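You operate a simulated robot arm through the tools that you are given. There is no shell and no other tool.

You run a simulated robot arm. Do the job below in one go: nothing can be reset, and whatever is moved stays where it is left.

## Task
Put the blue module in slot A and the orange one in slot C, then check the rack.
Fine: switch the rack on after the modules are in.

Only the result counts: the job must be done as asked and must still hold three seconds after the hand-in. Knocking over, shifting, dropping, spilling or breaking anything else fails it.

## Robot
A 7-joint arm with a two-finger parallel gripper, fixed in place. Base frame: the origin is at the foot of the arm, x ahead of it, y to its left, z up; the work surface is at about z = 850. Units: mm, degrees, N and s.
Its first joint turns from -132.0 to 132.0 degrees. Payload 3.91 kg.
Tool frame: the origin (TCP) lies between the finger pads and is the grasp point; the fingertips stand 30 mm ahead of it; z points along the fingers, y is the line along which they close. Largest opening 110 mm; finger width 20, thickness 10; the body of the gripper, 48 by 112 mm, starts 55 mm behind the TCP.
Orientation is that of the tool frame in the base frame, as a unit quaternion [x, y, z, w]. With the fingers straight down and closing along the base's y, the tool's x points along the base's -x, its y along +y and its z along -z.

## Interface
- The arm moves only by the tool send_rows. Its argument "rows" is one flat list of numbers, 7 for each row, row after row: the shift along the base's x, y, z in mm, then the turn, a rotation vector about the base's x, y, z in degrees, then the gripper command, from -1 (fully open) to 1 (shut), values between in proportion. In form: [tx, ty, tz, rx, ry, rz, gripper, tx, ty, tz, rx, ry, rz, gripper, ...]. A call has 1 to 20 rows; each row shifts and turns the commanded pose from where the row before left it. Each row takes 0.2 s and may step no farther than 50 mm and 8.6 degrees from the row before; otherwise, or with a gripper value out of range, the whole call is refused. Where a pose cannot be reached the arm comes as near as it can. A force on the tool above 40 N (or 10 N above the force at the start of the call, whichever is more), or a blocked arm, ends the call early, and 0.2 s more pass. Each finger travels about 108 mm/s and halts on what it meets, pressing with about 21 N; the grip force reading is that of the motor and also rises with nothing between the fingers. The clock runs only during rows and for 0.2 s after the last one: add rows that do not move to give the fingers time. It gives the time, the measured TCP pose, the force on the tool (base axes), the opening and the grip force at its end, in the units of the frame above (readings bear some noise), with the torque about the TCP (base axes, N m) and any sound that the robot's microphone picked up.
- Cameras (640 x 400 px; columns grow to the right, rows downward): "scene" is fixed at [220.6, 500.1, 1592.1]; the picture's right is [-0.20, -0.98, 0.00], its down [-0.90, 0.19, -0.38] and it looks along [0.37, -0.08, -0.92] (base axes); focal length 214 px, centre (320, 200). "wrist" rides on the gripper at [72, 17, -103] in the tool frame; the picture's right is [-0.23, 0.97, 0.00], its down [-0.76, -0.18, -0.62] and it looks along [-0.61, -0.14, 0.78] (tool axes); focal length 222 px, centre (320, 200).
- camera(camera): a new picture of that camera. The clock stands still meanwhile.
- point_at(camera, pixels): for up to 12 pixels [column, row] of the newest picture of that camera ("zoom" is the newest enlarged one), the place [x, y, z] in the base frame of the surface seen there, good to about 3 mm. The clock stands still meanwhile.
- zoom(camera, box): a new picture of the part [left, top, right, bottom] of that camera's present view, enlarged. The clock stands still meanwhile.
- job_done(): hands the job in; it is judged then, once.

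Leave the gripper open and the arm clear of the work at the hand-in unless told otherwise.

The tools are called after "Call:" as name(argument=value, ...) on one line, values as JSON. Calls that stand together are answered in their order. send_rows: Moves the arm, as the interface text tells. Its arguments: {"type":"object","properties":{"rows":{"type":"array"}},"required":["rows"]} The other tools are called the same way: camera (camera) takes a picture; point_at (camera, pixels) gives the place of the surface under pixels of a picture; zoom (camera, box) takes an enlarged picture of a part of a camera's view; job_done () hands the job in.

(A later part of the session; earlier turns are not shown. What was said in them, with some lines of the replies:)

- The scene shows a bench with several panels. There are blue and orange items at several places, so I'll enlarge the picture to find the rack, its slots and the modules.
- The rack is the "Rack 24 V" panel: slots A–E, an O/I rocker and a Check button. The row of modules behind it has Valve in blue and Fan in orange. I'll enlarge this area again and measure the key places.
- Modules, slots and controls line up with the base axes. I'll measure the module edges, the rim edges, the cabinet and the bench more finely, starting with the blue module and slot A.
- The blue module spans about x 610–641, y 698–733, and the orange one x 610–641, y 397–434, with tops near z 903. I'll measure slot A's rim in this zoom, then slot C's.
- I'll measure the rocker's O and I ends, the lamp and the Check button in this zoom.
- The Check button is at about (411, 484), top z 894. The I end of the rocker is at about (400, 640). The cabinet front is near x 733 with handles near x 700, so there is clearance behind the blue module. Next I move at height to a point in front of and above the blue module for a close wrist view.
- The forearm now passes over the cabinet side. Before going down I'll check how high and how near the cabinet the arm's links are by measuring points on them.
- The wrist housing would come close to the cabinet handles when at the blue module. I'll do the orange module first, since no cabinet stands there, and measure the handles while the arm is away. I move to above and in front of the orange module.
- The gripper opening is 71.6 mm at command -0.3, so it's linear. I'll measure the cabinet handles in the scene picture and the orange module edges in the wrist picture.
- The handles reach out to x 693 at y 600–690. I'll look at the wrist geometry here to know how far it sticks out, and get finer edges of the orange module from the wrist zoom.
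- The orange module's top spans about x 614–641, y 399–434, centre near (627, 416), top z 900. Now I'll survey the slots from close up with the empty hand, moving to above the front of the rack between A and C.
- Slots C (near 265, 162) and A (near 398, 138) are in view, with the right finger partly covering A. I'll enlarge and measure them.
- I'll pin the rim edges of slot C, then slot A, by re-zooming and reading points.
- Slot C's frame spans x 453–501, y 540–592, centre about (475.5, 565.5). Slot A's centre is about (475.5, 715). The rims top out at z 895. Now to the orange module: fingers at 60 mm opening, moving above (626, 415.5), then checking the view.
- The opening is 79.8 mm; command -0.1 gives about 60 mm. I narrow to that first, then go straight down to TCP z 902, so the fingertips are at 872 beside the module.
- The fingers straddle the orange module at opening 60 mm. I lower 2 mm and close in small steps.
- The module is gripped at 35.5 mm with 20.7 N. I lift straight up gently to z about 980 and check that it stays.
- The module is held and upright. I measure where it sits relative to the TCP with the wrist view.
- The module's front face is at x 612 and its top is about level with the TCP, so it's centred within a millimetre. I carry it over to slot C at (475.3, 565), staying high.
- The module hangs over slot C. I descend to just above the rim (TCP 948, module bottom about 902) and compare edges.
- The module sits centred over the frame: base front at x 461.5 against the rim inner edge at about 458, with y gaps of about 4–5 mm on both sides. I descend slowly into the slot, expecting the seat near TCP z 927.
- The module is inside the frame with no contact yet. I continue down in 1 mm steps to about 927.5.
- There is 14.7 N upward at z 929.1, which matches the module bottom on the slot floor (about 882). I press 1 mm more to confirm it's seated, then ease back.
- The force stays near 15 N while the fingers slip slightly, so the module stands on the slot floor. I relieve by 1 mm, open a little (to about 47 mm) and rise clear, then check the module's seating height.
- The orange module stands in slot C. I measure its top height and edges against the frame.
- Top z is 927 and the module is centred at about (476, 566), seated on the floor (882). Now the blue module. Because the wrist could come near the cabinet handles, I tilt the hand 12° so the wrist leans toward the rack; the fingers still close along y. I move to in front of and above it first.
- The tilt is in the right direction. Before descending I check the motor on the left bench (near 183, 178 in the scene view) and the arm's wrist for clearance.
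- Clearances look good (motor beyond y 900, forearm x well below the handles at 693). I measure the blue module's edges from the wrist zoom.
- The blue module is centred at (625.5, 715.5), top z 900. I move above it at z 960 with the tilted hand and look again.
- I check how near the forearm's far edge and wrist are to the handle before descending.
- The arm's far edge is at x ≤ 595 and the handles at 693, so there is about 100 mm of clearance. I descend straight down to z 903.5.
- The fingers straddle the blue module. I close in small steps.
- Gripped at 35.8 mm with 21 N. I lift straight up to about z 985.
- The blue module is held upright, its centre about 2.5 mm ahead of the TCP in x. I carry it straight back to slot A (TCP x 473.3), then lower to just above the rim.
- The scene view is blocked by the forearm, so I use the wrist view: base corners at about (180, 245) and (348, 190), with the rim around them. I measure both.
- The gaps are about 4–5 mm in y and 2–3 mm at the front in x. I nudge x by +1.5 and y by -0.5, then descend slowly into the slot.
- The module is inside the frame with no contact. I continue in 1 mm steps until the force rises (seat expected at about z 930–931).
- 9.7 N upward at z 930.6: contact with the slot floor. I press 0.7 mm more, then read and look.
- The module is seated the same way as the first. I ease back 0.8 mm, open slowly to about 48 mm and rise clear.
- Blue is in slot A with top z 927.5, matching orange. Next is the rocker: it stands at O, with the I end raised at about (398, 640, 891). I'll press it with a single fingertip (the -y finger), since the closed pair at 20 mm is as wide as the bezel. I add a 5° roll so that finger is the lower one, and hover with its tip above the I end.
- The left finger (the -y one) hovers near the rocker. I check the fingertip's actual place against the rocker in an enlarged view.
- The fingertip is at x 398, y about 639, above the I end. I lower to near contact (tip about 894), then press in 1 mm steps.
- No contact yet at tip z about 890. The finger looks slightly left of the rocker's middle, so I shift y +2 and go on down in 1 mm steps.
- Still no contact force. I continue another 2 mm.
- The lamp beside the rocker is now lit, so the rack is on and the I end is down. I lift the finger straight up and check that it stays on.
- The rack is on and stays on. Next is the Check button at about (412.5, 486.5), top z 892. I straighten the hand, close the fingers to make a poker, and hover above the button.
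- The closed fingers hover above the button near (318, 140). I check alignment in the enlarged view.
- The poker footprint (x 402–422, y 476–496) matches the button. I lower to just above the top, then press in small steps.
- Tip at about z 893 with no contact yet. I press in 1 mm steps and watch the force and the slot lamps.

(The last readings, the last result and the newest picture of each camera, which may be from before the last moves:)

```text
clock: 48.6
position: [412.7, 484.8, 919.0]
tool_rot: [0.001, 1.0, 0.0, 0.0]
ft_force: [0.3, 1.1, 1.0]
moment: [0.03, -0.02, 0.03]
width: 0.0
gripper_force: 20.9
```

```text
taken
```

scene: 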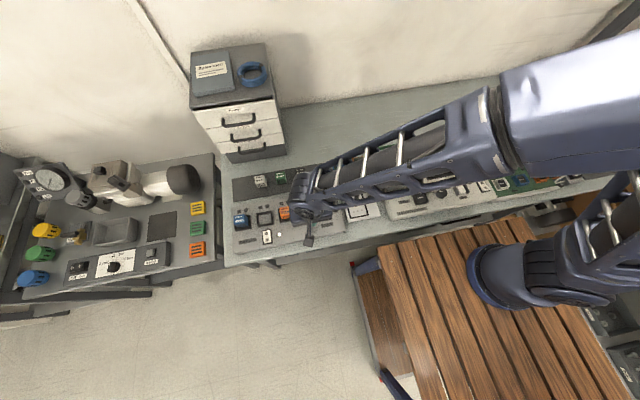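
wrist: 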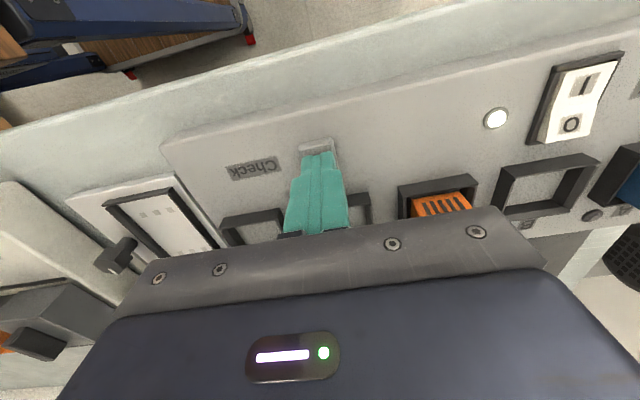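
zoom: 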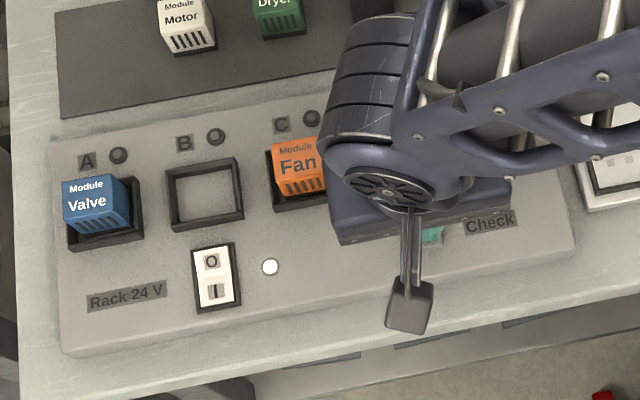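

The force is only about 1 N so far, and the lamps for A and C are not lit. I press further in 1 mm steps.

Call:
send_rows(rows=[0, 0, -1, 0, 0, 0, 1, 0, 0, -1, 0, 0, 0, 1, 0, 0, 0, 0, 0, 0, 1])

Call:
zoom(camera="scene", box=[220, 180, 360, 260])

Call:
zoom(camera="wrist", box=[270, 110, 370, 190])

```text
clock: 49.4
position: [413.0, 486.2, 917.3]
tool_rot: [0.0, 1.0, 0.0, 0.0]
ft_force: [-0.5, 0.4, 1.8]
moment: [0.01, 0.03, 0.01]
width: 0.0
gripper_force: 20.6
heard: click
```

```text
4.57 times, centred on (290, 220) of scene
```

zoom: 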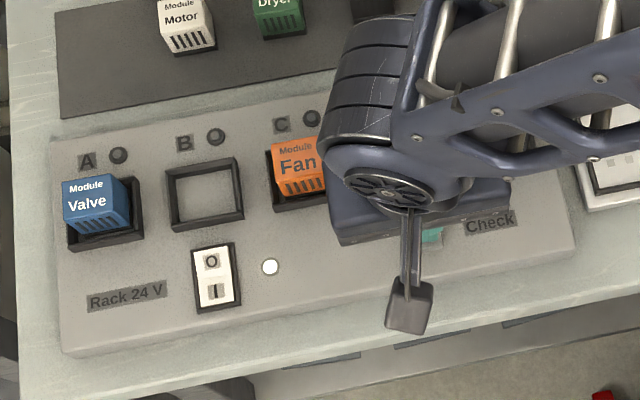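

```text
5.00 times, centred on (320, 150) of wrist
```

zoom: 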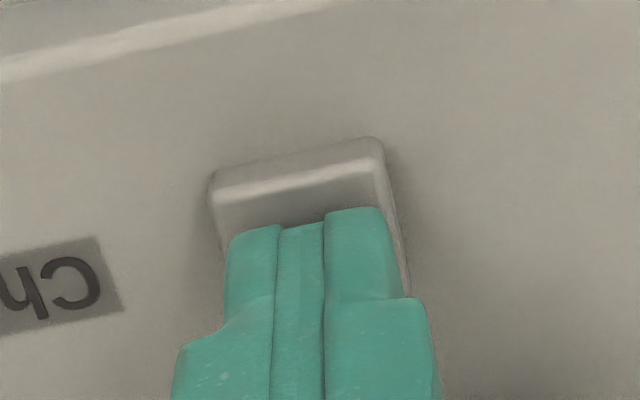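

A click was heard, so the button was pressed. The lamps beside A and C look dark so far. I hold for a second and look again.

Call:
send_rows(rows=[0, 0, 0, 0, 0, 0, 1, 0, 0, 0, 0, 0, 0, 1, 0, 0, 0, 0, 0, 0, 1, 0, 0, 0, 0, 0, 0, 1, 0, 0, 0, 0, 0, 0, 1])

Call:
zoom(camera="scene", box=[220, 190, 300, 250])

```text
clock: 50.6
position: [413.3, 485.9, 917.3]
tool_rot: [0.001, 1.0, 0.001, 0.0]
ft_force: [0.6, 0.2, 1.6]
moment: [-0.02, -0.01, -0.01]
width: 0.0
gripper_force: 20.9
```

```text
6.67 times, centred on (260, 220) of scene
```

zoom: 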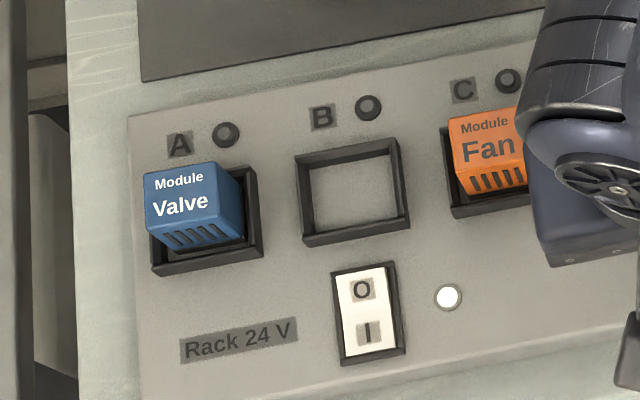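

The slot lamps are still dark. I release the button by rising and moving off toward the front right, then look at the whole rack unobstructed.

Call:
send_rows(rows=[0, 0, 3, 0, 0, 0, 1, 0, 0, 10, 0, 0, 0, 1, 0, 0, 25, 0, 0, 0, 1, 0, 0, 40, 0, 0, 0, 1, 0, -20, 35, 0, 0, 0, 1, 10, -45, 0, 0, 0, 0, 1, 10, -45, 0, 0, 0, 0, 1, 10, -45, 0, 0, 0, 0, 1, 10, -45, 0, 0, 0, 0, 1, 0, 0, 0, 0, 0, 0, 1])

Call:
camera(camera="scene")

Call:
zoom(camera="scene", box=[225, 180, 345, 260])

```text
clock: 52.8
position: [454.3, 285.6, 1031.4]
tool_rot: [0.0, 1.0, 0.0, 0.0]
ft_force: [-0.8, 1.1, -0.5]
moment: [-0.01, 0.0, 0.03]
width: 0.3
gripper_force: 20.7
```

```text
taken
```

scene: 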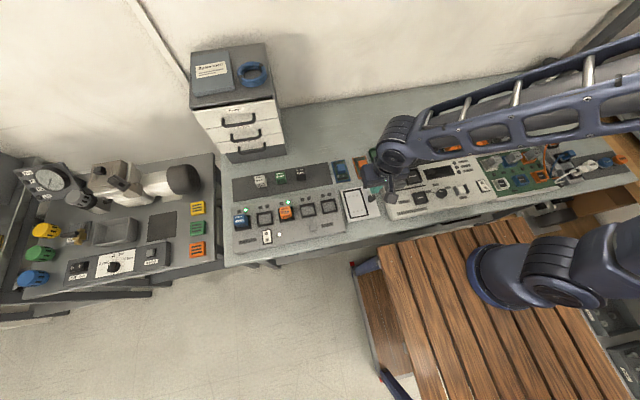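

```text
5.00 times, centred on (285, 220) of scene
```

zoom: 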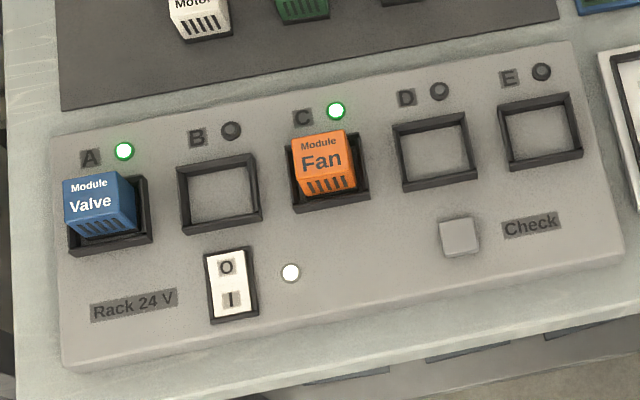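

Both lamps, A and C, are now green and the rack lamp is lit, so the check has passed. I rise clear and open the gripper.

Call:
send_rows(rows=[10, 0, 40, 0, 0, 0, 1, 10, 0, 40, 0, 0, 0, 1, 10, 0, 40, 0, 0, 0, 0.5, 10, 0, 40, 0, 0, 0, 0, 0, 0, 0, 0, 0, 0, -1, 0, 0, 0, 0, 0, 0, -1, 0, 0, 0, 0, 0, 0, -1, 0, 0, 0, 0, 0, 0, -1])

Call:
camera(camera="scene")

Call:
zoom(camera="scene", box=[220, 140, 400, 260])

```text
clock: 54.6
position: [494.0, 286.3, 1190.8]
tool_rot: [0.0, 1.0, 0.0, 0.0]
ft_force: [-0.4, -1.0, 0.2]
moment: [0.02, -0.02, 0.01]
width: 110.0
gripper_force: 0.1
```

```text
taken
```

scene: 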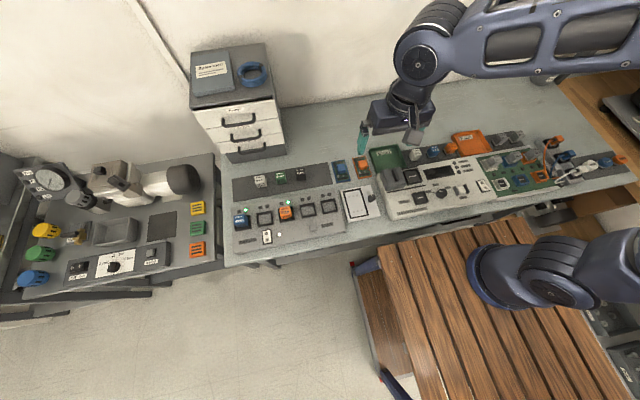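

```text
3.33 times, centred on (310, 200) of scene
```

zoom: 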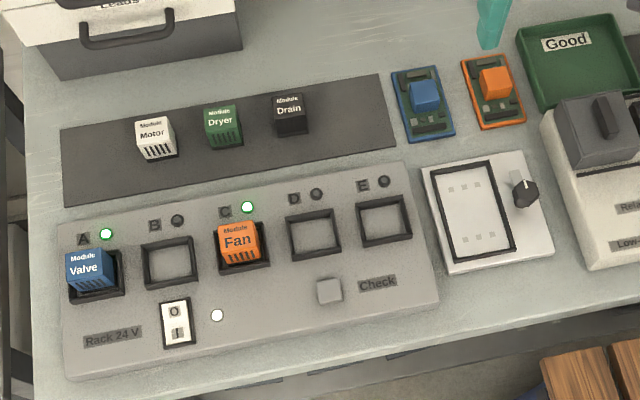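

The blue module is in slot A and the orange one in slot C. The rack is on, both slot lamps are green after the check, and everything else stands where it was. The gripper is open and clear, so I hand in the job.

Call:
job_done()

```text
The job is handed in.
```

The blue module (Valve) is in slot A and the orange one (Fan) is in slot C. I switched the rack on after both were in, then pressed Check. The lamps beside A and C came on green once I released the button, and the rack's own lamp is lit.

The rack is still on. In the last picture nothing else had moved, and the arm is clear of the work with the gripper open. The job is handed in; the tool gave no verdict on it.
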